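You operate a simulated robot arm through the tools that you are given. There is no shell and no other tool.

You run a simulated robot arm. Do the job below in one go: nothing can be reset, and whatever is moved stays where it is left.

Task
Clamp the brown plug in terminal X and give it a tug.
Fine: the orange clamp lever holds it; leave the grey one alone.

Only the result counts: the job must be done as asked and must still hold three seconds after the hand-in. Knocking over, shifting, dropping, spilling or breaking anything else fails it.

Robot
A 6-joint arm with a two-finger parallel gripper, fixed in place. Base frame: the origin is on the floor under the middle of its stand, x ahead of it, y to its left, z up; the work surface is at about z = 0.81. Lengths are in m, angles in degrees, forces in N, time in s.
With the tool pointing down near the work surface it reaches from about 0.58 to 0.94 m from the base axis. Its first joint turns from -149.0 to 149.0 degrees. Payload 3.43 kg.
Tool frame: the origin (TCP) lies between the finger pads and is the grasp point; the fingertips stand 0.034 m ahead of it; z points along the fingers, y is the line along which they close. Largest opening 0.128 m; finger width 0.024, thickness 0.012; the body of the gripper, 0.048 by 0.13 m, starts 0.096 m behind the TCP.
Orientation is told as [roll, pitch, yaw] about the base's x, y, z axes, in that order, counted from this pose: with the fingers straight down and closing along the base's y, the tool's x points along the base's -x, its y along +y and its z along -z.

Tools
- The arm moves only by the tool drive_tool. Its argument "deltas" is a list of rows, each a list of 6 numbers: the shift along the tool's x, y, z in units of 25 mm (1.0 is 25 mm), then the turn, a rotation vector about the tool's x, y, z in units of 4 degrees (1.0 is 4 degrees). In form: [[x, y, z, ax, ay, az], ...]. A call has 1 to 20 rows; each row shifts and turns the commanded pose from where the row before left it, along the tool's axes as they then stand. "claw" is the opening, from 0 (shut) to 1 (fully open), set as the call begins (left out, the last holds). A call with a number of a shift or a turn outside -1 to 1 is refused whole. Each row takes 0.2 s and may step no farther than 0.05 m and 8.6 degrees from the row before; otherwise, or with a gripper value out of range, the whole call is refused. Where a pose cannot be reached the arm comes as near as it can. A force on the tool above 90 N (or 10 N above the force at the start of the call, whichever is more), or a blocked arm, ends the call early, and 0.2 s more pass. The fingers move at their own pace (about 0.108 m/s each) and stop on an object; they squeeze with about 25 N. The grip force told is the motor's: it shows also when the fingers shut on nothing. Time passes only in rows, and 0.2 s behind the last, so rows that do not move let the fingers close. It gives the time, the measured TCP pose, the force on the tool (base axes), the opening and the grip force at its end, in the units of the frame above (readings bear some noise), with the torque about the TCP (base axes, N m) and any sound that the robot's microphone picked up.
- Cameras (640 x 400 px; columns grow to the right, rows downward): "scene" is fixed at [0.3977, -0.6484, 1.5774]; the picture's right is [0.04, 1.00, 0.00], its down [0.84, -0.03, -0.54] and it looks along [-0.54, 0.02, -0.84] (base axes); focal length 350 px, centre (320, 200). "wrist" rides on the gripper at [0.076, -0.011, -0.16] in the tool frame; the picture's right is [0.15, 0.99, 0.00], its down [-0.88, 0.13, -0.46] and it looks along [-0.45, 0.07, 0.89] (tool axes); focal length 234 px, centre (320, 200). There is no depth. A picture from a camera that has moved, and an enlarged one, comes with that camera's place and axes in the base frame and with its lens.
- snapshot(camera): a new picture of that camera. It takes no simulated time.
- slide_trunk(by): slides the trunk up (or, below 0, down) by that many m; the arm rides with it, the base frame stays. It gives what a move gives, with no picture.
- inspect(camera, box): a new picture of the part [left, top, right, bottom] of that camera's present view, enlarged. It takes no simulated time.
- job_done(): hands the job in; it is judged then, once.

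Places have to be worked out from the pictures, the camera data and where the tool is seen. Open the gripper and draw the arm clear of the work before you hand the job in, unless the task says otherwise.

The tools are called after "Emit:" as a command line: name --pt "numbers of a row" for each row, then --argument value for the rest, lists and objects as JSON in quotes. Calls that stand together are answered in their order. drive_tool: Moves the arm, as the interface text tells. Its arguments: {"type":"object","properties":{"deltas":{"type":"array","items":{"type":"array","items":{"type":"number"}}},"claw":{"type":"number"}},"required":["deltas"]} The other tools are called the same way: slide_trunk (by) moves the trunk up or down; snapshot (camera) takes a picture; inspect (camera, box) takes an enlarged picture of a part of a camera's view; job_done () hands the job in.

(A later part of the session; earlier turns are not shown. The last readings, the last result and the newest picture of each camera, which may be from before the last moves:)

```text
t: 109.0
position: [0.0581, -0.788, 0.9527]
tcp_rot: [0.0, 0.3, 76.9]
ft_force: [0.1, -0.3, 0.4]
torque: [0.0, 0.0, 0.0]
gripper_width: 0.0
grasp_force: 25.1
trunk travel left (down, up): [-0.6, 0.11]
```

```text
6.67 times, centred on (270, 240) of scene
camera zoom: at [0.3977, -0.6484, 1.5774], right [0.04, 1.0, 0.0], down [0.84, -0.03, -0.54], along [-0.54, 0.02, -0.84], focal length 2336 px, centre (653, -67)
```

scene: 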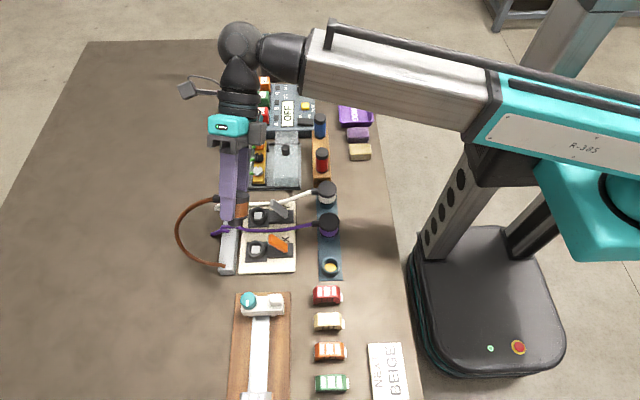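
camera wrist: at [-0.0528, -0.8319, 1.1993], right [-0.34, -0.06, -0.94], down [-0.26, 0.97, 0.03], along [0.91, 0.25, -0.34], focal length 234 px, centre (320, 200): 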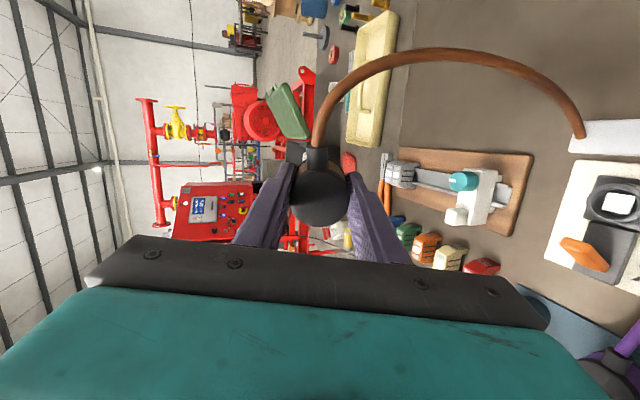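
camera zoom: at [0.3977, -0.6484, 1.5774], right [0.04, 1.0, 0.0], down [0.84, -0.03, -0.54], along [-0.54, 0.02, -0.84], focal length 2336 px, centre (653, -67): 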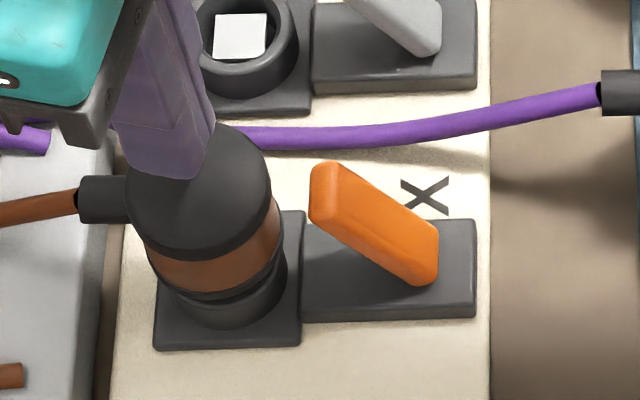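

The fist is centred over the cap. I'll press down gradually, watching force and depth.

Emit:
drive_tool --pt "0 0 0.3 0 0 0" --pt "0 0 0.25 0 0 0" --pt "0 0 0.1 0 0 0" --pt "0 0 0.1 0 0 0" --pt "0 0 0 0 0 0"

Emit:
drive_tool --pt "0 0 0.1 0 0 0" --pt "0 0 0.1 0 0 0" --pt "0 0 0 0 0 0"

```text
t: 110.2
position: [0.058, -0.789, 0.9355]
tcp_rot: [-0.1, 0.2, 77.0]
ft_force: [0.4, -0.2, -0.4]
torque: [-0.01, 0.04, 0.0]
gripper_width: 0.0001
grasp_force: 25.1
trunk travel left (down, up): [-0.6, 0.11]
```

```text
t: 111.0
position: [0.0571, -0.7878, 0.9325]
tcp_rot: [-0.1, 0.6, 77.0]
ft_force: [0.2, -2.2, 30.9]
torque: [-0.04, -0.05, -0.02]
gripper_width: 0.0
grasp_force: 25.0
trunk travel left (down, up): [-0.6, 0.11]
```

Contact with the cap, 31 N and firm so far. I'll increase in steps toward 60–70 N.

Emit:
drive_tool --pt "0 0 0.08 0 0 0" --pt "0 0 0 0 0 0"

Emit:
drive_tool --pt "0 0 0.08 0 0 0" --pt "0 0 0 0 0 0"

```text
t: 111.6
position: [0.0568, -0.7874, 0.9326]
tcp_rot: [-0.1, 0.7, 76.9]
ft_force: [-0.4, -6.0, 50.5]
torque: [-0.31, -0.01, -0.04]
gripper_width: 0.0
grasp_force: 24.9
trunk travel left (down, up): [-0.6, 0.11]
```

```text
t: 112.2
position: [0.058, -0.7863, 0.9325]
tcp_rot: [-0.3, 0.9, 76.9]
ft_force: [-0.2, -6.8, 61.2]
torque: [-0.34, 0.01, 0.0]
gripper_width: 0.0
grasp_force: 24.2
trunk travel left (down, up): [-0.6, 0.11]
```

The plug is rigid at 61 N with no click, so it's truly bottomed: the plate is a fixed seat. The lever is therefore just stiff or detented, and my earlier push near the pivot gave only about 2 N·m. I'll push it again square to its face but right at the tip, which nearly doubles the leverage.

Emit:
drive_tool --pt "0 0 -0.5 0 0 0" --pt "0 0 -0.8 0 0 0" --pt "0 0 -0.8 0 0 0" --pt "-0.73 0.17 0 0 0 0" --pt "-0.73 0.17 0 0 0 0" --pt "-0.73 0.17 0 0 0 0" --pt "-0.73 0.17 0 0 0 0" --pt "0 0 0 0 0 0"

Emit:
inspect --camera "scene" --box '[230, 210, 310, 270]'

```text
t: 114.0
position: [0.0586, -0.7143, 0.9788]
tcp_rot: [-0.2, 0.2, 76.9]
ft_force: [0.2, -0.8, 0.6]
torque: [0.0, -0.02, 0.03]
gripper_width: 0.0001
grasp_force: 24.9
trunk travel left (down, up): [-0.6, 0.11]
```

```text
6.67 times, centred on (270, 240) of scene
camera zoom: at [0.3977, -0.6484, 1.5774], right [0.04, 1.0, 0.0], down [0.84, -0.03, -0.54], along [-0.54, 0.02, -0.84], focal length 2336 px, centre (653, -67)
```

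zoom: 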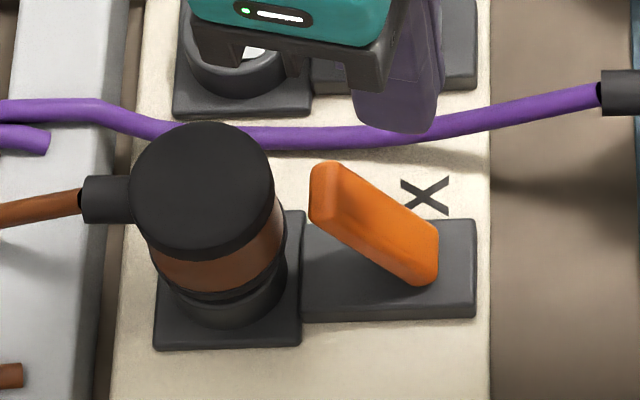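

Thinking again: the hole is about 28 mm deep, but a thin plate blocks it, and the lever leans toward the socket against a hard stop. That fits the lever being in its closed position now, with the plate as the jaw. I should first open the lever by swinging it toward +y, then insert fully, then close it. To get room, I'll take the plug out and park it in its rack hole.

Emit:
drive_tool --claw 0.43 --pt "0.73 -0.17 0 0 0 0" --pt "0.73 -0.17 0 0 0 0" --pt "0.73 -0.17 0 0 0 0" --pt "0.73 -0.17 0 0 0 0" --pt "0 0 0.6 0 0 0" --pt "0 0 0.8 0 0 0" --pt "0 0 0.8 0 0 0" --pt "0 0 0.8 0 0 0" --pt "0 0 0.44 0 0 0" --pt "0 0 0 0 0 0"

Emit:
drive_tool --claw 0.0 --pt "0 0 0 0 0 0" --pt "0 0 0 0 0 0" --pt "0 0 0 0 0 0"

Emit:
drive_tool --pt "0 0 -0.3 0 0 0" --pt "0 0 -0.5 0 0 0" --pt "0 0 -0.7 0 0 0" --pt "0 0 -0.8 0 0 0" --pt "0 0 -0.8 0 0 0" --pt "0 0 -0.7 0 0 0" --pt "0 0 0 0 0 0"

```text
t: 116.2
position: [0.0588, -0.7896, 0.8911]
tcp_rot: [-0.1, 0.3, 76.9]
ft_force: [0.1, -0.8, 0.6]
torque: [0.0, 0.03, -0.01]
gripper_width: 0.0549
grasp_force: 0.1
trunk travel left (down, up): [-0.6, 0.11]
```

```text
t: 117.0
position: [0.06, -0.7896, 0.8918]
tcp_rot: [-0.1, 0.4, 76.9]
ft_force: [-1.0, 0.1, 1.1]
torque: [-0.02, 0.0, -0.01]
gripper_width: 0.0438
grasp_force: 25.3
trunk travel left (down, up): [-0.6, 0.11]
```

```text
t: 118.6
position: [0.0578, -0.7893, 0.9872]
tcp_rot: [-0.1, 0.1, 76.9]
ft_force: [0.6, 0.6, -1.0]
torque: [-0.03, 0.02, 0.01]
gripper_width: 0.0438
grasp_force: 25.6
trunk travel left (down, up): [-0.6, 0.11]
```

The plug is in hand. I'll carry it over to its empty rack hole at (0.1045, -0.6195).

Emit:
drive_tool --pt "-0.88 -0.031 0 0 0 0" --pt "-0.88 -0.031 0 0 0 0" --pt "-0.88 -0.031 0 0 0 0" --pt "-0.88 -0.031 0 0 0 0" --pt "-0.88 -0.031 0 0 0 0" --pt "-0.88 -0.031 0 0 0 0" --pt "-0.88 -0.031 0 0 0 0" --pt "-0.87 -0.031 0 0 0 0" --pt "0 0 0 0 0 0"

Emit:
inspect --camera "scene" --box '[280, 200, 380, 290]'

Emit:
inspect --camera "wrist" --box '[250, 80, 400, 220]'

```text
t: 120.6
position: [0.1035, -0.6168, 0.9854]
tcp_rot: [-0.2, 0.3, 77.0]
ft_force: [0.0, -0.2, -0.9]
torque: [0.01, 0.0, -0.03]
gripper_width: 0.0435
grasp_force: 25.3
trunk travel left (down, up): [-0.6, 0.11]
```

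```text
4.44 times, centred on (330, 245) of scene
camera zoom: at [0.3977, -0.6484, 1.5774], right [0.04, 1.0, 0.0], down [0.84, -0.03, -0.54], along [-0.54, 0.02, -0.84], focal length 1557 px, centre (276, 0)
```

zoom: 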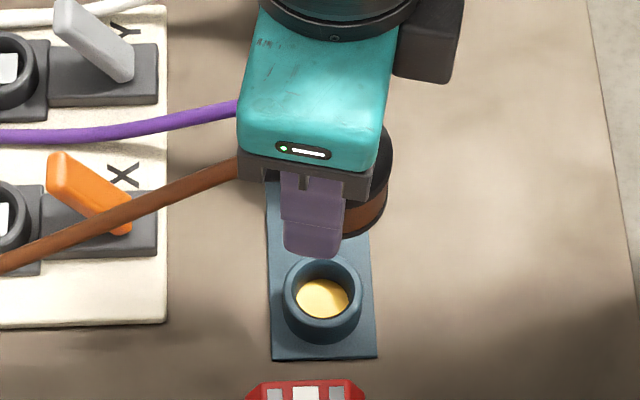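

```text
2.86 times, centred on (325, 150) of wrist
camera zoom: at [0.0962, -0.6949, 1.1458], right [-1.0, 0.08, 0.0], down [0.07, 0.89, 0.45], along [0.04, 0.45, -0.89], focal length 669 px, centre (306, 343)
```

zoom: 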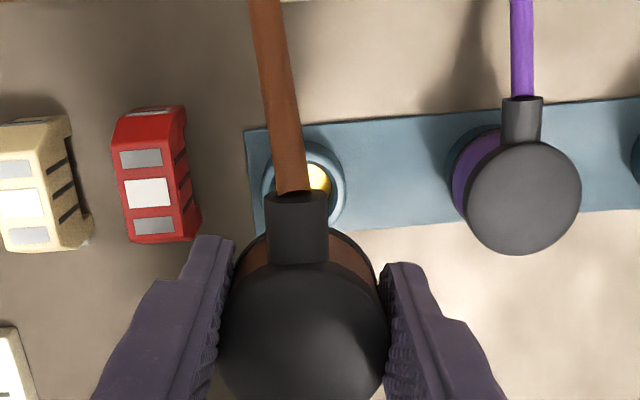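

Lined up within about 2 mm, and the chamfered pin tolerates that. I'll make a small correction and lower into the rack hole, slowly at the end.

Emit:
drive_tool --pt "0.07 -0.025 0 0 0 0" --pt "0 0 0.7 0 0 0" --pt "0 0 0.7 0 0 0" --pt "0 0 0.7 0 0 0" --pt "0 0 0.7 0 0 0" --pt "0 0 0.5 0 0 0" --pt "0 0 0.4 0 0 0" --pt "0 0 0.3 0 0 0" --pt "0 0 0 0 0 0"

```text
t: 122.6
position: [0.1049, -0.6194, 0.8855]
tcp_rot: [-0.1, 0.3, 76.9]
ft_force: [0.2, 0.5, -0.7]
torque: [-0.01, 0.03, -0.02]
gripper_width: 0.0437
grasp_force: 25.3
trunk travel left (down, up): [-0.6, 0.11]
```

No contact force so far at z 0.8855, so the pin is inside the rack ring. I'll lower the last bit gently until it touches.

Emit:
drive_tool --pt "0 0 0.12 0 0 0" --pt "0 0 0.12 0 0 0" --pt "0 0 0.08 0 0 0" --pt "0 0 0 0 0 0"

```text
t: 123.6
position: [0.1043, -0.6209, 0.8787]
tcp_rot: [-0.1, 0.3, 77.0]
ft_force: [-4.8, 3.6, 1.0]
torque: [0.2, 0.15, 0.02]
gripper_width: 0.0437
grasp_force: 24.8
trunk travel left (down, up): [-0.6, 0.11]
```

Light side contact only. I'll go down 2 mm more to seat it.

Emit:
drive_tool --pt "0 0 0.08 0 0 0" --pt "0 0 0.04 0 0 0" --pt "0 0 0 0 0 0"

```text
t: 124.4
position: [0.1053, -0.6208, 0.8749]
tcp_rot: [-0.1, 0.3, 76.9]
ft_force: [-4.0, 3.8, 0.0]
torque: [0.13, 0.12, 0.01]
gripper_width: 0.0439
grasp_force: 24.9
trunk travel left (down, up): [-0.6, 0.11]
```

Still no vertical contact. I'll go a bit further in small steps.

Emit:
drive_tool --pt "0 0 0.06 0 0 0" --pt "0 0 0.06 0 0 0" --pt "0 0 0 0 0 0"

```text
t: 125.2
position: [0.105, -0.6216, 0.8737]
tcp_rot: [-0.2, 0.4, 76.9]
ft_force: [-3.1, 0.4, 16.4]
torque: [0.38, 0.29, 0.02]
gripper_width: 0.044
grasp_force: 25.4
trunk travel left (down, up): [-0.6, 0.11]
```

Seated (16 N up). I'll unload and release.

Emit:
drive_tool --claw 0.44 --pt "0 0 -0.07 0 0 0" --pt "0 0 0 0 0 0" --pt "0 0 0 0 0 0" --pt "0 0 -0.4 0 0 0" --pt "0 0 -0.8 0 0 0" --pt "0 0 -1 0 0 0" --pt "0 0 -1 0 0 0" --pt "0 0 -1 0 0 0" --pt "0 0 0 0 0 0"

Emit:
snapshot --camera "scene"

Emit:
inspect --camera "wrist" --box '[240, 40, 440, 180]'

```text
t: 127.2
position: [0.1046, -0.6193, 0.9798]
tcp_rot: [-0.1, 0.4, 76.8]
ft_force: [1.0, -0.5, 0.0]
torque: [-0.03, 0.03, 0.0]
gripper_width: 0.0563
grasp_force: 0.0
trunk travel left (down, up): [-0.6, 0.11]
```

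```text
taken
```

scene: 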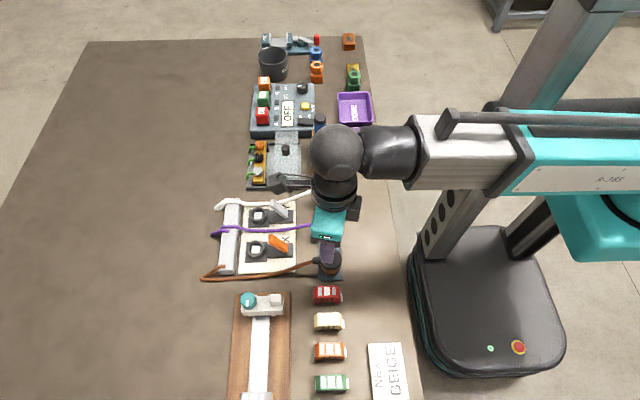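

```text
2.86 times, centred on (340, 110) of wrist
camera zoom: at [0.0976, -0.6959, 1.1385], right [-1.0, 0.08, 0.0], down [0.07, 0.89, 0.45], along [0.04, 0.45, -0.89], focal length 669 px, centre (263, 457)
```

zoom: 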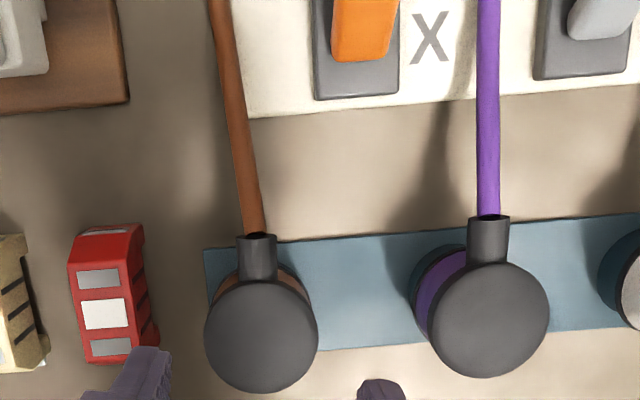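

The plug is back in the rack exactly as at the start, and its lead has returned to its place. Now I'll bring the closed fist to the socket side of the orange lever, above the empty ring, to push it toward +y.

Emit:
drive_tool --claw 0.0 --pt "0 0 -0.2 0 0 0" --pt "0 0 0 0 0 0" --pt "0.86 0.036 0 0 0 0" --pt "0.86 0.036 0 0 0 0" --pt "0.86 0.036 0 0 0 0" --pt "0.86 0.036 0 0 0 0" --pt "0.86 0.036 0 0 0 0" --pt "0.86 0.036 0 0 0 0" --pt "0.86 0.036 0 0 0 0" --pt "0.85 0.036 0 0 0 0" --pt "0 0 0 0 0 0"

Emit:
inspect --camera "scene" --box '[230, 205, 310, 265]'

Emit:
inspect --camera "wrist" --box '[250, 90, 390, 210]'

```text
t: 129.6
position: [0.058, -0.7865, 0.9849]
tcp_rot: [-0.2, 0.3, 77.0]
ft_force: [-0.4, 0.8, 0.2]
torque: [0.01, 0.0, -0.01]
gripper_width: 0.0
grasp_force: 25.0
trunk travel left (down, up): [-0.6, 0.11]
```

```text
6.67 times, centred on (270, 235) of scene
camera zoom: at [0.3977, -0.6484, 1.5774], right [0.04, 1.0, 0.0], down [0.84, -0.03, -0.54], along [-0.54, 0.02, -0.84], focal length 2336 px, centre (653, -33)
```

zoom: 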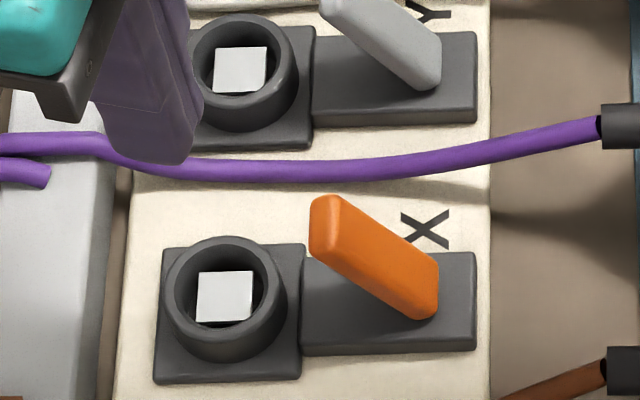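

```text
3.33 times, centred on (320, 150) of wrist
camera zoom: at [0.0512, -0.8631, 1.145], right [-1.0, 0.08, 0.0], down [0.07, 0.89, 0.45], along [0.04, 0.45, -0.89], focal length 781 px, centre (320, 367)
```

zoom: 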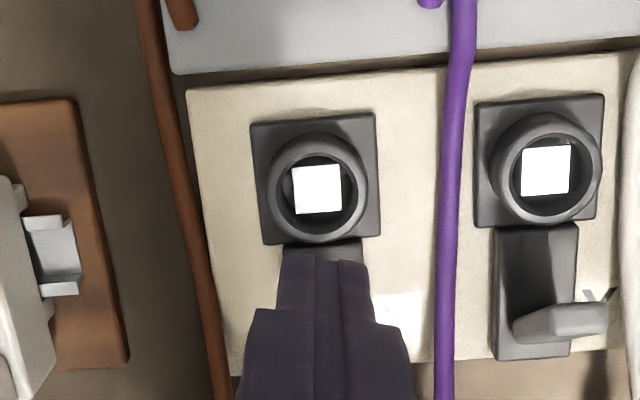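

The socket is empty and the fist is on its -y side. I'll lower until the tips are at z ≈ 0.882, then push toward +y in small steps.

Emit:
drive_tool --pt "0 0 0.7 0 0 0" --pt "0 0 0.7 0 0 0" --pt "0 0 0.7 0 0 0" --pt "0 0 0.65 0 0 0" --pt "0 0 0 0 0 0" --pt "-0.15 0.035 0 0 0 0" --pt "-0.15 0.035 0 0 0 0" --pt "-0.15 0.035 0 0 0 0" --pt "0 0 0 0 0 0"

Emit:
inspect --camera "scene" --box '[230, 205, 310, 265]'

```text
t: 131.6
position: [0.06, -0.7755, 0.9156]
tcp_rot: [-0.2, 0.2, 76.9]
ft_force: [0.2, -0.4, -0.3]
torque: [0.0, 0.03, 0.01]
gripper_width: 0.0
grasp_force: 24.6
trunk travel left (down, up): [-0.6, 0.11]
```

```text
6.67 times, centred on (270, 235) of scene
camera zoom: at [0.3977, -0.6484, 1.5774], right [0.04, 1.0, 0.0], down [0.84, -0.03, -0.54], along [-0.54, 0.02, -0.84], focal length 2336 px, centre (653, -33)
```

zoom: 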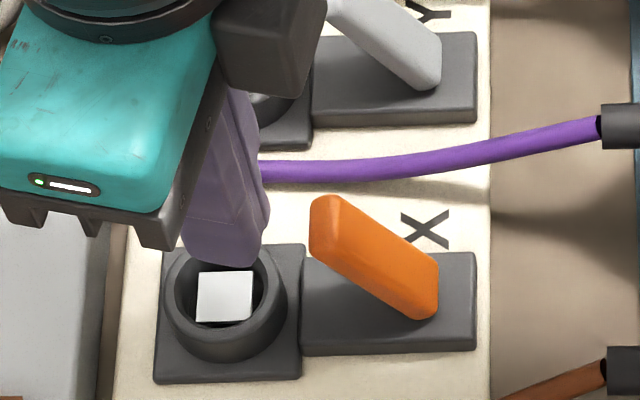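

Free so far. I'll continue pushing toward +y until contact with the lever.

Emit:
drive_tool --pt "-0.15 0.035 0 0 0 0" --pt "-0.15 0.035 0 0 0 0" --pt "-0.1 0.023 0 0 0 0" --pt "0 0 0 0 0 0"

Emit:
drive_tool --pt "-0.08 0.018 0 0 0 0" --pt "-0.08 0.018 0 0 0 0" --pt "0 0 0 0 0 0"

```text
t: 132.6
position: [0.0585, -0.7646, 0.9167]
tcp_rot: [-0.1, 0.3, 76.9]
ft_force: [-0.7, -0.8, -0.3]
torque: [0.0, -0.02, -0.01]
gripper_width: 0.0
grasp_force: 24.6
trunk travel left (down, up): [-0.6, 0.11]
```

```text
t: 133.4
position: [0.0585, -0.7612, 0.9153]
tcp_rot: [-0.1, 0.3, 76.9]
ft_force: [-0.3, -1.6, 0.9]
torque: [-0.01, 0.01, 0.01]
gripper_width: 0.0001
grasp_force: 25.1
trunk travel left (down, up): [-0.6, 0.11]
```

Emit:
drive_tool --pt "-0.08 0.018 0 0 0 0" --pt "-0.08 0.018 0 0 0 0" --pt "0 0 0 0 0 0"

Emit:
inspect --camera "scene" --box '[230, 205, 310, 265]'

```text
t: 134.2
position: [0.0578, -0.7573, 0.9145]
tcp_rot: [-0.1, 0.3, 76.9]
ft_force: [-1.4, -0.9, 0.2]
torque: [-0.02, 0.0, 0.03]
gripper_width: 0.0
grasp_force: 24.6
trunk travel left (down, up): [-0.6, 0.11]
```

```text
6.67 times, centred on (270, 235) of scene
camera zoom: at [0.3977, -0.6484, 1.5774], right [0.04, 1.0, 0.0], down [0.84, -0.03, -0.54], along [-0.54, 0.02, -0.84], focal length 2336 px, centre (653, -33)
```

zoom: 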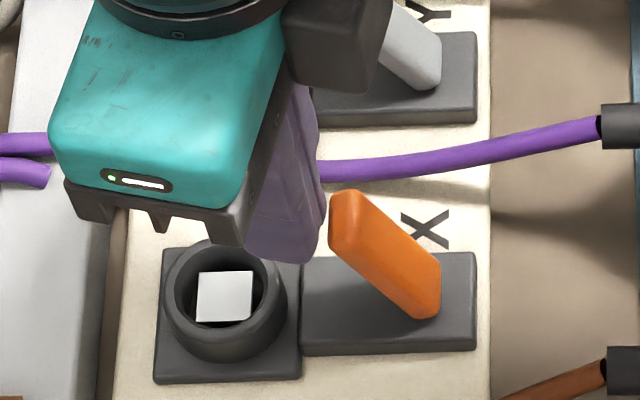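

The lever now swings toward +y with almost no force. So it was resting at its -y stop and the other way is free. I'll keep pushing it over and watch both it and the plate in the socket.

Emit:
drive_tool --pt "-0.15 0.035 0 0 0 0" --pt "-0.15 0.035 0 0 0 0" --pt "-0.15 0.035 0 0 0 0" --pt "-0.15 0.035 0 0 0 0" --pt "0 0 0 0 0 0"

Emit:
inspect --camera "scene" --box '[230, 205, 310, 265]'

```text
t: 135.4
position: [0.0585, -0.7409, 0.9158]
tcp_rot: [-0.1, 0.3, 76.9]
ft_force: [-0.7, 0.3, 0.3]
torque: [-0.02, -0.01, 0.0]
gripper_width: 0.0
grasp_force: 25.1
trunk travel left (down, up): [-0.6, 0.11]
```

```text
6.67 times, centred on (270, 235) of scene
camera zoom: at [0.3977, -0.6484, 1.5774], right [0.04, 1.0, 0.0], down [0.84, -0.03, -0.54], along [-0.54, 0.02, -0.84], focal length 2336 px, centre (653, -33)
```

zoom: 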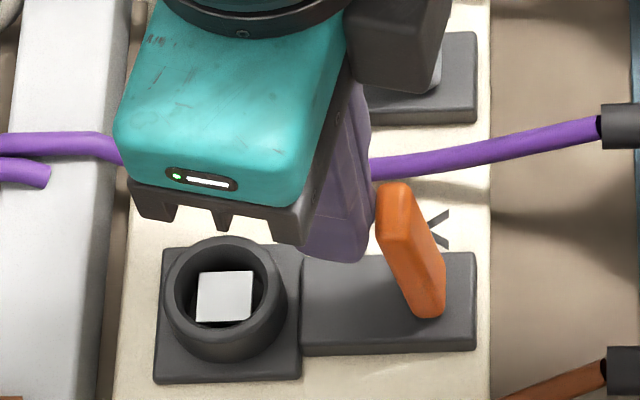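

The lever is nearly upright and moves freely, and the plate is unchanged so far. I'll continue past vertical.

Emit:
drive_tool --pt "-0.15 0.035 0 0 0 0" --pt "-0.15 0.035 0 0 0 0" --pt "-0.15 0.035 0 0 0 0" --pt "-0.15 0.035 0 0 0 0" --pt "0 0 0 0 0 0"

Emit:
inspect --camera "scene" --box '[230, 205, 310, 265]'

```text
t: 136.6
position: [0.0582, -0.7259, 0.9151]
tcp_rot: [-0.1, 0.2, 76.9]
ft_force: [0.4, 0.7, 0.6]
torque: [-0.04, 0.0, -0.04]
gripper_width: 0.0
grasp_force: 24.9
trunk travel left (down, up): [-0.6, 0.11]
```

```text
6.67 times, centred on (270, 235) of scene
camera zoom: at [0.3977, -0.6484, 1.5774], right [0.04, 1.0, 0.0], down [0.84, -0.03, -0.54], along [-0.54, 0.02, -0.84], focal length 2336 px, centre (653, -33)
```

zoom: 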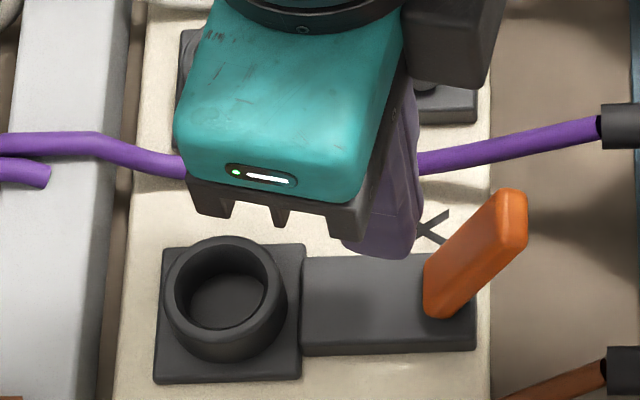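

The lever flipped over to the +y side and the white plate vanished from socket X: the terminal is now open. I'll back off and check everything.

Emit:
drive_tool --pt "0.3 -0.07 0 0 0 0" --pt "0 0 -0.6 0 0 0" --pt "0 0 -0.9 0 0 0" --pt "0 0 -0.9 0 0 0" --pt "0 0 -0.6 0 0 0" --pt "0 0 0 0 0 0"

Emit:
inspect --camera "scene" --box '[230, 200, 330, 275]'

Emit:
inspect --camera "scene" --box '[242, 236, 270, 264]'

```text
t: 138.0
position: [0.0582, -0.7325, 0.9902]
tcp_rot: [-0.1, 0.3, 76.9]
ft_force: [-0.4, 0.4, -0.3]
torque: [0.04, 0.03, 0.01]
gripper_width: 0.0
grasp_force: 25.2
trunk travel left (down, up): [-0.6, 0.11]
```

```text
5.33 times, centred on (280, 238) of scene
camera zoom: at [0.3977, -0.6484, 1.5774], right [0.04, 1.0, 0.0], down [0.84, -0.03, -0.54], along [-0.54, 0.02, -0.84], focal length 1869 px, centre (533, 0)
```

zoom: 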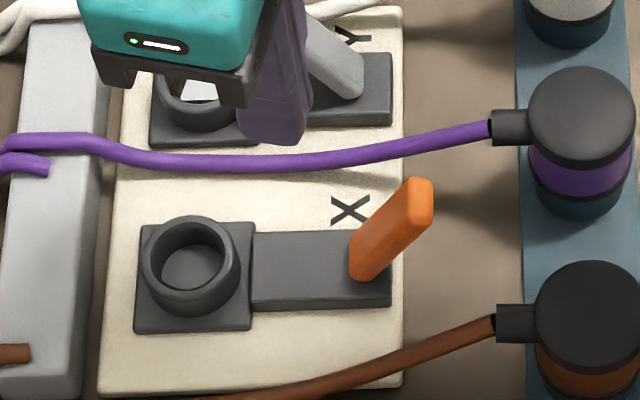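

```text
14.29 times, centred on (256, 250) of scene
camera zoom: at [0.3977, -0.6484, 1.5774], right [0.04, 1.0, 0.0], down [0.84, -0.03, -0.54], along [-0.54, 0.02, -0.84], focal length 5006 px, centre (1234, -514)
```

zoom: 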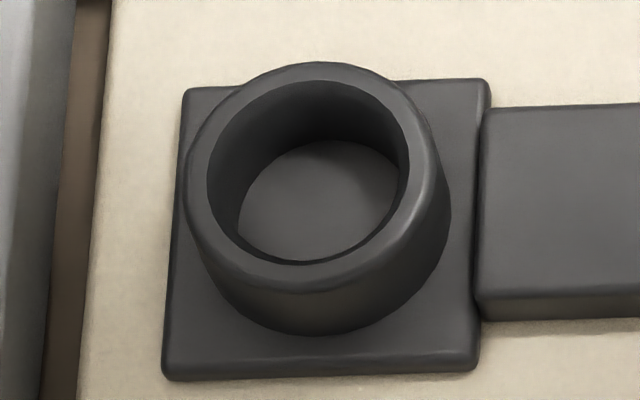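

Socket X is open to its floor and the lever stays over on the +y side. Now I'll fetch the plug again: open to 56 mm and move above the rack position.

Emit:
drive_tool --claw 0.45 --pt "-0.804 -0.13 0 0 0 0" --pt "-0.804 -0.13 0 0 0 0" --pt "-0.804 -0.13 0 0 0 0" --pt "-0.804 -0.13 0 0 0 0" --pt "-0.804 -0.13 0 0 0 0" --pt "-0.804 -0.13 0 0 0 0" --pt "0 0 0 0 0 0"

Emit:
inspect --camera "wrist" --box '[250, 90, 390, 200]'

```text
t: 139.6
position: [0.1052, -0.6203, 0.9895]
tcp_rot: [-0.1, 0.3, 76.9]
ft_force: [0.0, -0.3, -0.3]
torque: [0.0, 0.05, 0.0]
gripper_width: 0.0578
grasp_force: 0.0
trunk travel left (down, up): [-0.6, 0.11]
```

```text
3.64 times, centred on (320, 145) of wrist
camera zoom: at [0.0982, -0.6969, 1.1496], right [-1.0, 0.08, 0.0], down [0.07, 0.89, 0.45], along [0.04, 0.45, -0.89], focal length 852 px, centre (320, 400)
```

zoom: 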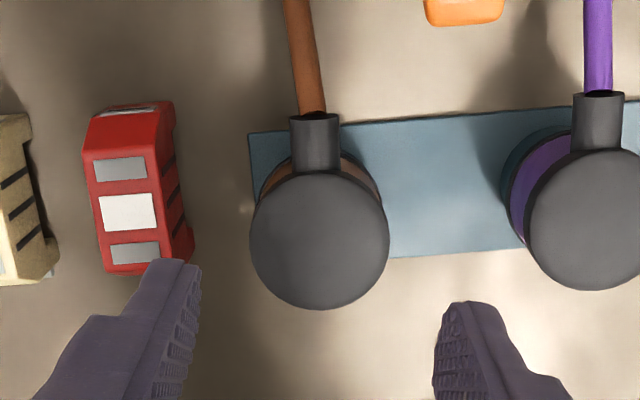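

The plug cap is centred between the fingers. I'll descend, grip, and lift.

Emit:
drive_tool --pt "0 0 0.8 0 0 0" --pt "0 0 0.8 0 0 0" --pt "0 0 0.8 0 0 0" --pt "0 0 0.8 0 0 0" --pt "0 0 0.7 0 0 0" --pt "0 0 0.6 0 0 0" --pt "0 0 0 0 0 0"

Emit:
drive_tool --claw 0.0 --pt "0 0 0 0 0 0" --pt "0 0 0 0 0 0" --pt "0 0 0 0 0 0"

Emit:
drive_tool --pt "0 0 -0.3 0 0 0" --pt "0 0 -0.5 0 0 0" --pt "0 0 -0.8 0 0 0" --pt "0 0 -0.9 0 0 0" --pt "0 0 -0.9 0 0 0" --pt "0 0 -1 0 0 0" --pt "0 0 0 0 0 0"

```text
t: 141.2
position: [0.1053, -0.6188, 0.8776]
tcp_rot: [-0.1, 0.3, 76.9]
ft_force: [0.2, -0.6, 0.3]
torque: [0.02, -0.01, 0.03]
gripper_width: 0.0578
grasp_force: 0.1
trunk travel left (down, up): [-0.6, 0.11]
```

```text
t: 142.0
position: [0.1048, -0.618, 0.8761]
tcp_rot: [-0.2, 0.3, 76.9]
ft_force: [0.0, 0.0, 0.5]
torque: [0.0, -0.02, 0.02]
gripper_width: 0.0436
grasp_force: 25.2
trunk travel left (down, up): [-0.6, 0.11]
```

```text
t: 143.6
position: [0.1053, -0.6197, 0.9863]
tcp_rot: [-0.2, 0.1, 76.9]
ft_force: [-0.4, -0.1, -1.7]
torque: [-0.01, 0.0, -0.02]
gripper_width: 0.0435
grasp_force: 25.1
trunk travel left (down, up): [-0.6, 0.11]
```

The plug is in hand again, and I'll carry it to socket X's centre (0.059, -0.789) at z ≈ 0.986, well above the lever.

Emit:
drive_tool --pt "0.8775 0.031 0 0 0 0" --pt "0.8775 0.031 0 0 0 0" --pt "0.8775 0.031 0 0 0 0" --pt "0.8775 0.031 0 0 0 0" --pt "0.8775 0.031 0 0 0 0" --pt "0.8775 0.031 0 0 0 0" --pt "0.8775 0.031 0 0 0 0" --pt "0.8775 0.031 0 0 0 0" --pt "0 0 0 0 0 0"

Emit:
drive_tool --pt "0 0 0.6 0 0 0" --pt "0 0 0.6 0 0 0" --pt "0 0 0.6 0 0 0" --pt "0 0 0.4 0 0 0" --pt "0 0 0 0 0 0"

Emit:
inspect --camera "scene" --box '[230, 205, 310, 265]'

Emit:
inspect --camera "wrist" --box '[260, 100, 380, 220]'

```text
t: 145.6
position: [0.0593, -0.7882, 0.9881]
tcp_rot: [-0.1, 0.3, 77.0]
ft_force: [0.1, 0.1, -2.1]
torque: [0.01, 0.01, 0.02]
gripper_width: 0.0436
grasp_force: 25.3
trunk travel left (down, up): [-0.6, 0.11]
```

```text
t: 146.8
position: [0.0599, -0.7896, 0.9337]
tcp_rot: [0.0, 0.3, 76.9]
ft_force: [0.6, 0.0, -1.4]
torque: [-0.01, -0.01, 0.03]
gripper_width: 0.0435
grasp_force: 25.2
trunk travel left (down, up): [-0.6, 0.11]
```

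```text
6.67 times, centred on (270, 235) of scene
camera zoom: at [0.3977, -0.6484, 1.5774], right [0.04, 1.0, 0.0], down [0.84, -0.03, -0.54], along [-0.54, 0.02, -0.84], focal length 2336 px, centre (653, -33)
```

zoom: 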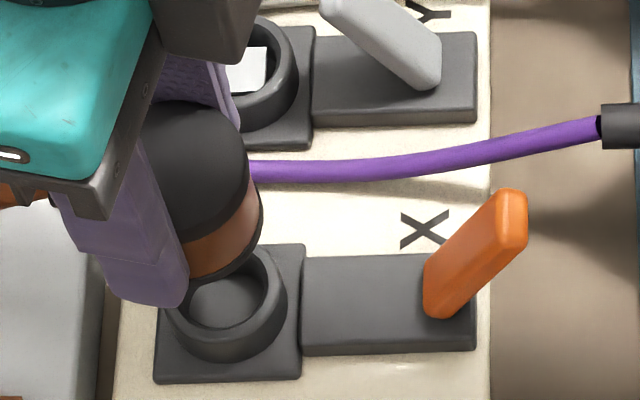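

```text
3.33 times, centred on (320, 160) of wrist
camera zoom: at [0.0521, -0.8663, 1.0939], right [-1.0, 0.08, 0.0], down [0.07, 0.89, 0.45], along [0.04, 0.45, -0.89], focal length 781 px, centre (320, 333)
```

zoom: 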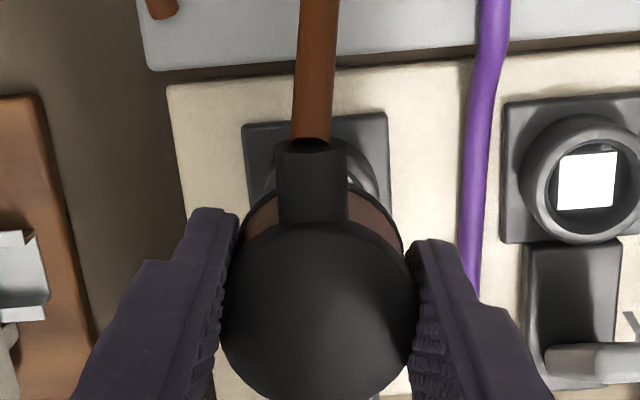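

The plug is centred over the open socket. I'll lower gradually; the previous stop was at z ≈ 0.893.

Emit:
drive_tool --pt "0 0 0.4 0 0 0" --pt "0 0 0.4 0 0 0" --pt "0 0 0.3 0 0 0" --pt "0 0 0.2 0 0 0" --pt "0 0 0.2 0 0 0" --pt "0 0 0 0 0 0"

Emit:
drive_tool --pt "0 0 0.15 0 0 0" --pt "0 0 0.15 0 0 0" --pt "0 0 0 0 0 0"

```text
t: 148.2
position: [0.0586, -0.789, 0.8956]
tcp_rot: [0.0, 0.3, 77.0]
ft_force: [-0.1, -0.7, 0.0]
torque: [0.03, -0.02, -0.01]
gripper_width: 0.0435
grasp_force: 25.4
trunk travel left (down, up): [-0.6, 0.11]
```

```text
t: 149.0
position: [0.0595, -0.7895, 0.8889]
tcp_rot: [-0.2, 0.3, 76.9]
ft_force: [-0.8, -0.2, -1.1]
torque: [-0.02, -0.02, -0.02]
gripper_width: 0.0438
grasp_force: 24.9
trunk travel left (down, up): [-0.6, 0.11]
```

It's past the old stop with no resistance. I'll continue down to the true seat.

Emit:
drive_tool --pt "0 0 0.1 0 0 0" --pt "0 0 0.1 0 0 0" --pt "0 0 0.1 0 0 0" --pt "0 0 0 0 0 0"

```text
t: 150.0
position: [0.0587, -0.7895, 0.8828]
tcp_rot: [-0.2, 0.4, 76.9]
ft_force: [0.0, -4.3, 24.0]
torque: [0.21, 0.1, -0.02]
gripper_width: 0.0438
grasp_force: 25.0
trunk travel left (down, up): [-0.6, 0.11]
```

A firm seat at z ≈ 0.883, about 10 mm deeper than before. I'll verify visually that the flange now sits on the ring.

Emit:
drive_tool --pt "0 0 -0.08 0 0 0" --pt "0 0 0 0 0 0"

Emit:
inspect --camera "scene" --box '[240, 228, 280, 262]'

Emit:
inspect --camera "wrist" --box '[250, 110, 410, 240]'

```text
t: 150.6
position: [0.0592, -0.7878, 0.883]
tcp_rot: [-0.1, 0.4, 76.9]
ft_force: [-0.1, -6.8, 18.6]
torque: [-0.4, 0.13, 0.06]
gripper_width: 0.0435
grasp_force: 24.2
trunk travel left (down, up): [-0.6, 0.11]
```

```text
11.76 times, centred on (260, 245) of scene
camera zoom: at [0.3977, -0.6484, 1.5774], right [0.04, 1.0, 0.0], down [0.84, -0.03, -0.54], along [-0.54, 0.02, -0.84], focal length 4122 px, centre (1026, -329)
```

zoom: 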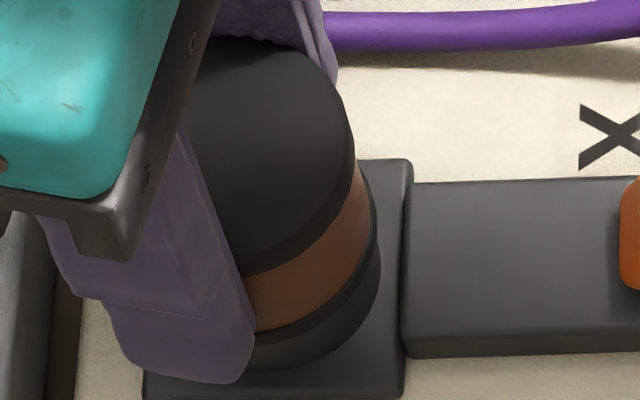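

```text
3.08 times, centred on (330, 175) of wrist
camera zoom: at [0.0519, -0.8654, 1.0433], right [-1.0, 0.08, 0.0], down [0.07, 0.89, 0.45], along [0.04, 0.45, -0.89], focal length 720 px, centre (289, 277)
```

zoom: 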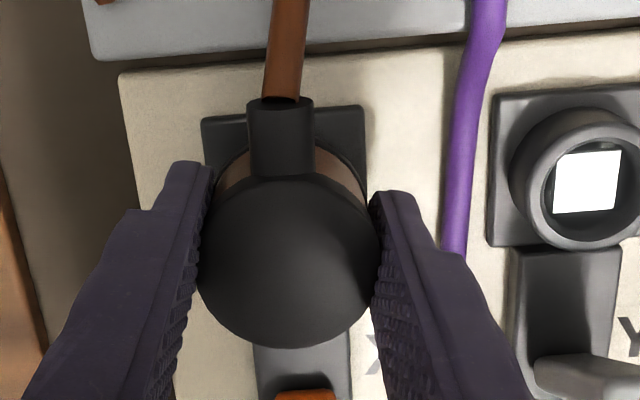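

Fully seated now: the flange rests on the ring just like the plugs in the rack. I'll ease the load, open slightly (50 mm, staying clear of the purple lead), and rise straight up.

Emit:
drive_tool --pt "0 0 -0.06 0 0 0" --pt "0 0 0 0 0 0"

Emit:
drive_tool --claw 0.39 --pt "0 0 0 0 0 0" --pt "0 0 0 0 0 0" --pt "0 0 0 0 0 0"

Emit:
drive_tool --pt "0 0 -0.3 0 0 0" --pt "0 0 -0.5 0 0 0" --pt "0 0 -0.7 0 0 0" --pt "0 0 -0.9 0 0 0" --pt "0 0 -0.9 0 0 0" --pt "0 0 -0.9 0 0 0" --pt "0 0 0 0 0 0"

Emit:
inspect --camera "scene" --box '[230, 205, 310, 265]'

```text
t: 151.2
position: [0.0585, -0.7878, 0.8838]
tcp_rot: [0.0, 0.2, 76.9]
ft_force: [0.7, -2.8, 4.6]
torque: [-0.2, -0.01, 0.0]
gripper_width: 0.0434
grasp_force: 25.2
trunk travel left (down, up): [-0.6, 0.11]
```

```text
t: 152.0
position: [0.0589, -0.7885, 0.8839]
tcp_rot: [-0.1, 0.3, 76.9]
ft_force: [0.8, 0.2, 0.0]
torque: [-0.01, 0.02, -0.01]
gripper_width: 0.0497
grasp_force: 0.0
trunk travel left (down, up): [-0.6, 0.11]
```

```text
t: 153.6
position: [0.06, -0.7893, 0.9876]
tcp_rot: [-0.1, 0.2, 77.0]
ft_force: [0.3, -0.2, -0.2]
torque: [0.01, -0.01, 0.0]
gripper_width: 0.0498
grasp_force: 0.0
trunk travel left (down, up): [-0.6, 0.11]
```

```text
6.67 times, centred on (270, 235) of scene
camera zoom: at [0.3977, -0.6484, 1.5774], right [0.04, 1.0, 0.0], down [0.84, -0.03, -0.54], along [-0.54, 0.02, -0.84], focal length 2336 px, centre (653, -33)
```

zoom: 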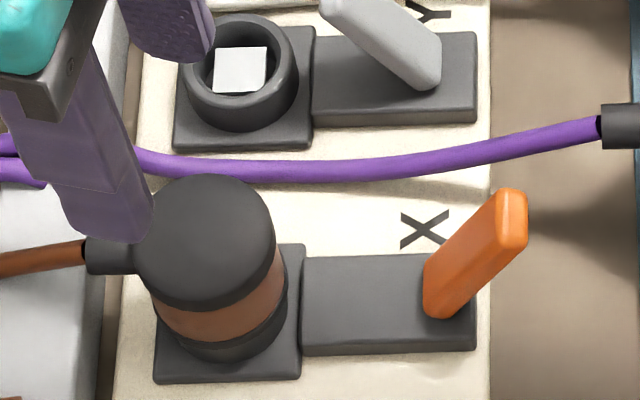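

The plug is fully seated and the lever is still open on the +y side. I'll close the fist and go around to the lever's +y side, at y ≈ -0.65.

Emit:
drive_tool --claw 0.0 --pt "0 0 0 0 0 0" --pt "-0.774 0.18 0 0 0 0" --pt "-0.774 0.18 0 0 0 0" --pt "-0.774 0.18 0 0 0 0" --pt "-0.774 0.18 0 0 0 0" --pt "-0.774 0.18 0 0 0 0" --pt "-0.774 0.18 0 0 0 0" --pt "-0.774 0.18 0 0 0 0" --pt "0 0 0 0 0 0"

Emit:
snapshot --camera "wrist"

Emit:
inspect --camera "scene" --box '[240, 195, 350, 275]'

```text
t: 155.6
position: [0.0583, -0.6492, 0.9882]
tcp_rot: [-0.1, 0.3, 77.0]
ft_force: [0.3, -0.2, 0.1]
torque: [0.01, -0.02, -0.01]
gripper_width: 0.0
grasp_force: 25.4
trunk travel left (down, up): [-0.6, 0.11]
```

```text
taken
camera wrist: at [0.0508, -0.7259, 1.1479], right [-1.0, 0.08, 0.0], down [0.07, 0.89, 0.45], along [0.04, 0.45, -0.89], focal length 234 px, centre (320, 200)
```

wrist: 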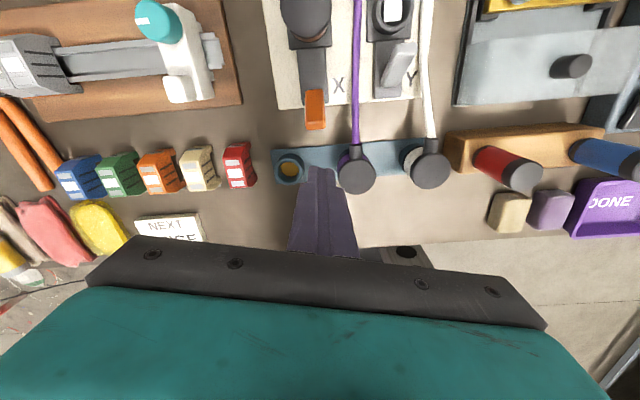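

```text
5.00 times, centred on (295, 235) of scene
camera zoom: at [0.3977, -0.6484, 1.5774], right [0.04, 1.0, 0.0], down [0.84, -0.03, -0.54], along [-0.54, 0.02, -0.84], focal length 1752 px, centre (445, 25)
```

zoom: 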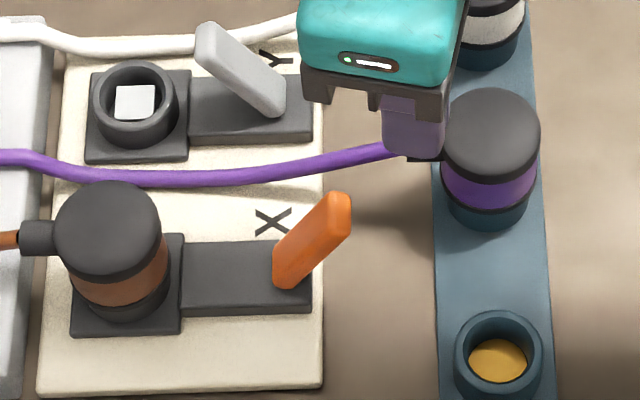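

The fist is on the +y side of the lever. To stay well clear of the purple plug, I'll shift 10 mm toward -y before lowering beside the lever.

Emit:
drive_tool --pt "0.39 -0.09 0 0 0 0" --pt "0 0 0.6 0 0 0" --pt "0 0 0.6 0 0 0" --pt "0 0 0 0 0 0"

Emit:
inspect --camera "wrist" --box '[250, 90, 410, 210]'

Emit:
inspect --camera "scene" --box '[240, 195, 350, 275]'

```text
t: 156.6
position: [0.0605, -0.6583, 0.9582]
tcp_rot: [-0.1, 0.3, 77.0]
ft_force: [0.4, -0.4, -0.4]
torque: [0.01, -0.02, 0.0]
gripper_width: 0.0
grasp_force: 24.3
trunk travel left (down, up): [-0.6, 0.11]
```

```text
3.33 times, centred on (330, 150) of wrist
camera zoom: at [0.052, -0.7353, 1.1183], right [-1.0, 0.08, 0.0], down [0.07, 0.89, 0.45], along [0.04, 0.45, -0.89], focal length 781 px, centre (287, 367)
```

zoom: 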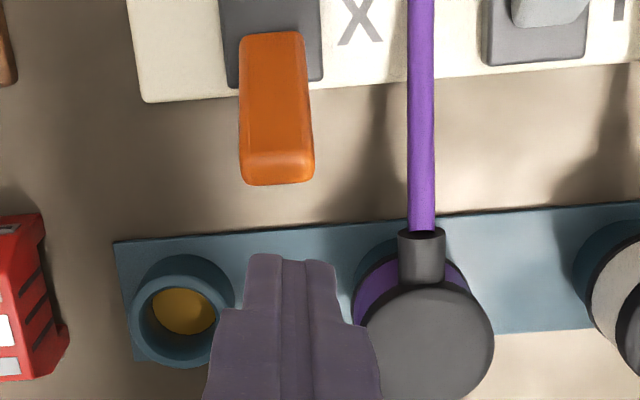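

```text
5.00 times, centred on (295, 235) of scene
camera zoom: at [0.3977, -0.6484, 1.5774], right [0.04, 1.0, 0.0], down [0.84, -0.03, -0.54], along [-0.54, 0.02, -0.84], focal length 1752 px, centre (445, 25)
```

zoom: 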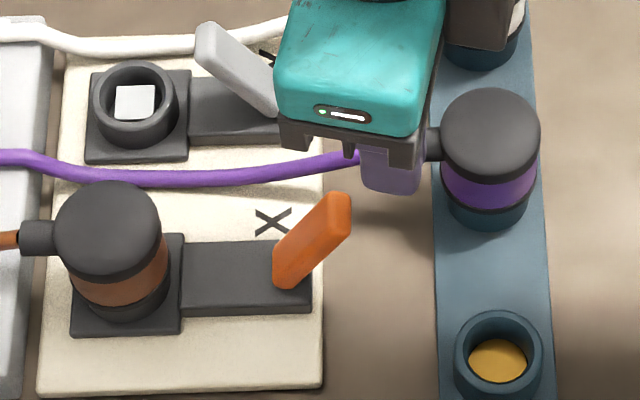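

There is clear space around the fist, and the lever tip is about 12 mm away on its -y side. I'll lower to tip height z ≈ 0.885 and push toward -y.

Emit:
drive_tool --pt "0 0 0.55 0 0 0" --pt "0 0 0.5 0 0 0" --pt "0 0 0.5 0 0 0" --pt "0 0 0 0 0 0" --pt "0.15 -0.035 0 0 0 0" --pt "0.15 -0.035 0 0 0 0" --pt "0.15 -0.035 0 0 0 0" --pt "0 0 0 0 0 0"

Emit:
drive_tool --pt "0.15 -0.035 0 0 0 0" --pt "0.15 -0.035 0 0 0 0" --pt "0.15 -0.035 0 0 0 0" --pt "0.15 -0.035 0 0 0 0" --pt "0 0 0 0 0 0"

Emit:
inspect --camera "scene" --box '[230, 205, 310, 265]'

```text
t: 158.4
position: [0.06, -0.6711, 0.9212]
tcp_rot: [-0.1, 0.3, 76.9]
ft_force: [-0.3, 0.2, -0.3]
torque: [0.03, -0.01, -0.01]
gripper_width: 0.0
grasp_force: 25.1
trunk travel left (down, up): [-0.6, 0.11]
```

```text
t: 159.6
position: [0.0586, -0.6867, 0.9188]
tcp_rot: [-0.1, 0.4, 76.9]
ft_force: [0.5, -0.7, -0.6]
torque: [0.0, 0.04, 0.01]
gripper_width: 0.0
grasp_force: 24.9
trunk travel left (down, up): [-0.6, 0.11]
```

```text
6.67 times, centred on (270, 235) of scene
camera zoom: at [0.3977, -0.6484, 1.5774], right [0.04, 1.0, 0.0], down [0.84, -0.03, -0.54], along [-0.54, 0.02, -0.84], focal length 2336 px, centre (653, -33)
```

zoom: 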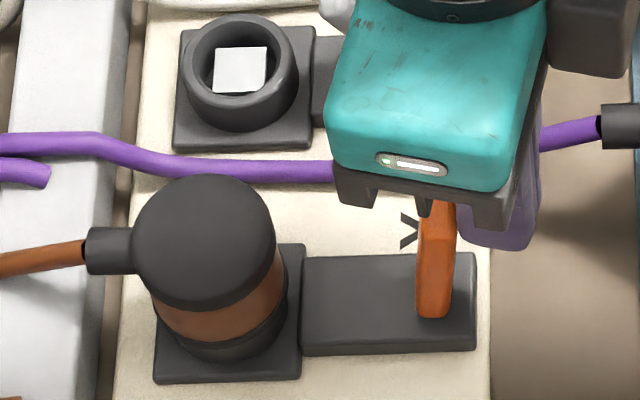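

The lever is turning back and is nearly upright. I'll continue to push it through to the socket side.

Emit:
drive_tool --pt "0.15 -0.035 0 0 0 0" --pt "0.15 -0.035 0 0 0 0" --pt "0.15 -0.035 0 0 0 0" --pt "0.15 -0.035 0 0 0 0" --pt "0 0 0 0 0 0"

Emit:
inspect --camera "scene" --box '[230, 205, 310, 265]'

```text
t: 160.8
position: [0.0592, -0.7033, 0.9196]
tcp_rot: [-0.2, 0.3, 76.9]
ft_force: [-0.6, 0.3, -0.6]
torque: [-0.02, -0.03, -0.02]
gripper_width: 0.0
grasp_force: 25.1
trunk travel left (down, up): [-0.6, 0.11]
```

```text
6.67 times, centred on (270, 235) of scene
camera zoom: at [0.3977, -0.6484, 1.5774], right [0.04, 1.0, 0.0], down [0.84, -0.03, -0.54], along [-0.54, 0.02, -0.84], focal length 2336 px, centre (653, -33)
```

zoom: 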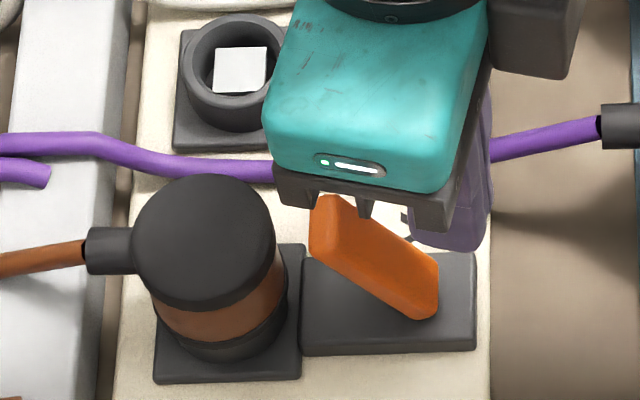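

The lever snapped over to its closed position, the same pose as at the start. I'll nudge it lightly against its stop to be sure it's fully closed.

Emit:
drive_tool --pt "0.2 -0.046 0 0 0 0" --pt "0.2 -0.046 0 0 0 0" --pt "0.2 -0.046 0 0 0 0" --pt "0.1 -0.023 0 0 0 0" --pt "0 0 0 0 0 0"

Emit:
drive_tool --pt "0.08 -0.018 0 0 0 0" --pt "0.08 -0.018 0 0 0 0" --pt "0 0 0 0 0 0"

```text
t: 162.0
position: [0.0593, -0.7208, 0.9201]
tcp_rot: [-0.1, 0.2, 76.8]
ft_force: [-0.1, 0.6, 0.0]
torque: [0.01, 0.02, 0.0]
gripper_width: 0.0
grasp_force: 24.6
trunk travel left (down, up): [-0.6, 0.11]
```

```text
t: 162.8
position: [0.0588, -0.7239, 0.92]
tcp_rot: [-0.1, 0.2, 76.9]
ft_force: [-0.6, 6.8, 1.5]
torque: [0.25, 0.0, 0.05]
gripper_width: 0.0001
grasp_force: 24.9
trunk travel left (down, up): [-0.6, 0.11]
```

The lever rests firmly against its stop (7 N). I'll back off, rise, open, and return above the plug for the tug.

Emit:
drive_tool --pt "-0.4 0.09 0 0 0 0" --pt "0 0 -0.9 0 0 0" --pt "0 0 -0.9 0 0 0" --pt "0 0 -0.9 0 0 0" --pt "0 0 0 0 0 0"

Emit:
drive_tool --claw 0.42 --pt "0.73 -0.17 0 0 0 0" --pt "0.73 -0.17 0 0 0 0" --pt "0.73 -0.17 0 0 0 0" --pt "0.73 -0.17 0 0 0 0" --pt "0 0 0 0 0 0"

Emit:
inspect --camera "wrist" --box '[260, 90, 380, 200]'

Emit:
inspect --camera "scene" --box '[230, 205, 310, 265]'

```text
t: 164.0
position: [0.0591, -0.7135, 0.9883]
tcp_rot: [-0.1, 0.3, 77.0]
ft_force: [0.0, -0.2, 0.3]
torque: [0.02, 0.02, -0.04]
gripper_width: 0.0
grasp_force: 25.4
trunk travel left (down, up): [-0.6, 0.11]
```

```text
t: 165.2
position: [0.0576, -0.7892, 0.9883]
tcp_rot: [-0.1, 0.3, 76.9]
ft_force: [-0.3, -0.2, -0.2]
torque: [0.05, 0.0, 0.0]
gripper_width: 0.0538
grasp_force: 0.2
trunk travel left (down, up): [-0.6, 0.11]
```

```text
3.64 times, centred on (320, 145) of wrist
camera zoom: at [0.051, -0.8658, 1.1481], right [-1.0, 0.08, 0.0], down [0.07, 0.89, 0.45], along [0.04, 0.45, -0.89], focal length 852 px, centre (320, 400)
```

zoom: 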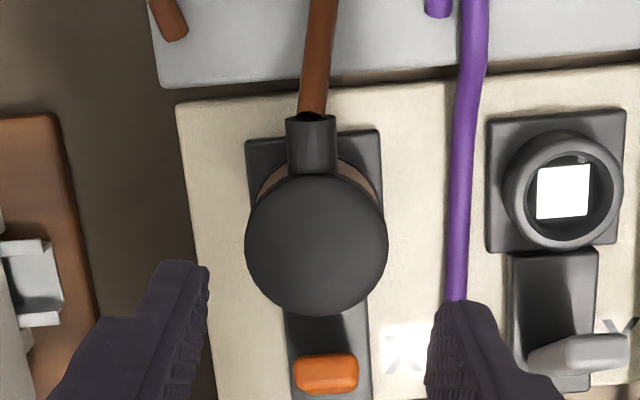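

```text
6.67 times, centred on (270, 235) of scene
camera zoom: at [0.3977, -0.6484, 1.5774], right [0.04, 1.0, 0.0], down [0.84, -0.03, -0.54], along [-0.54, 0.02, -0.84], focal length 2336 px, centre (653, -33)
```

zoom: 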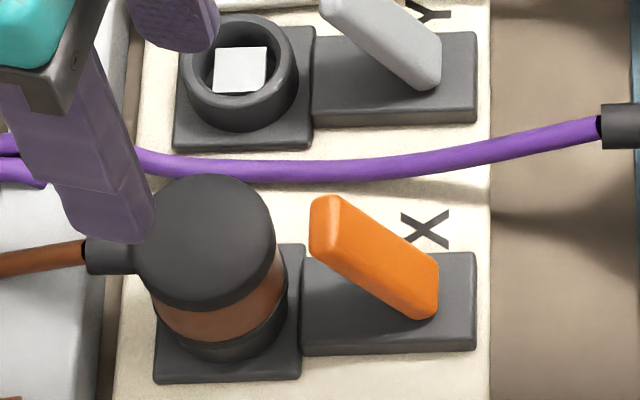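

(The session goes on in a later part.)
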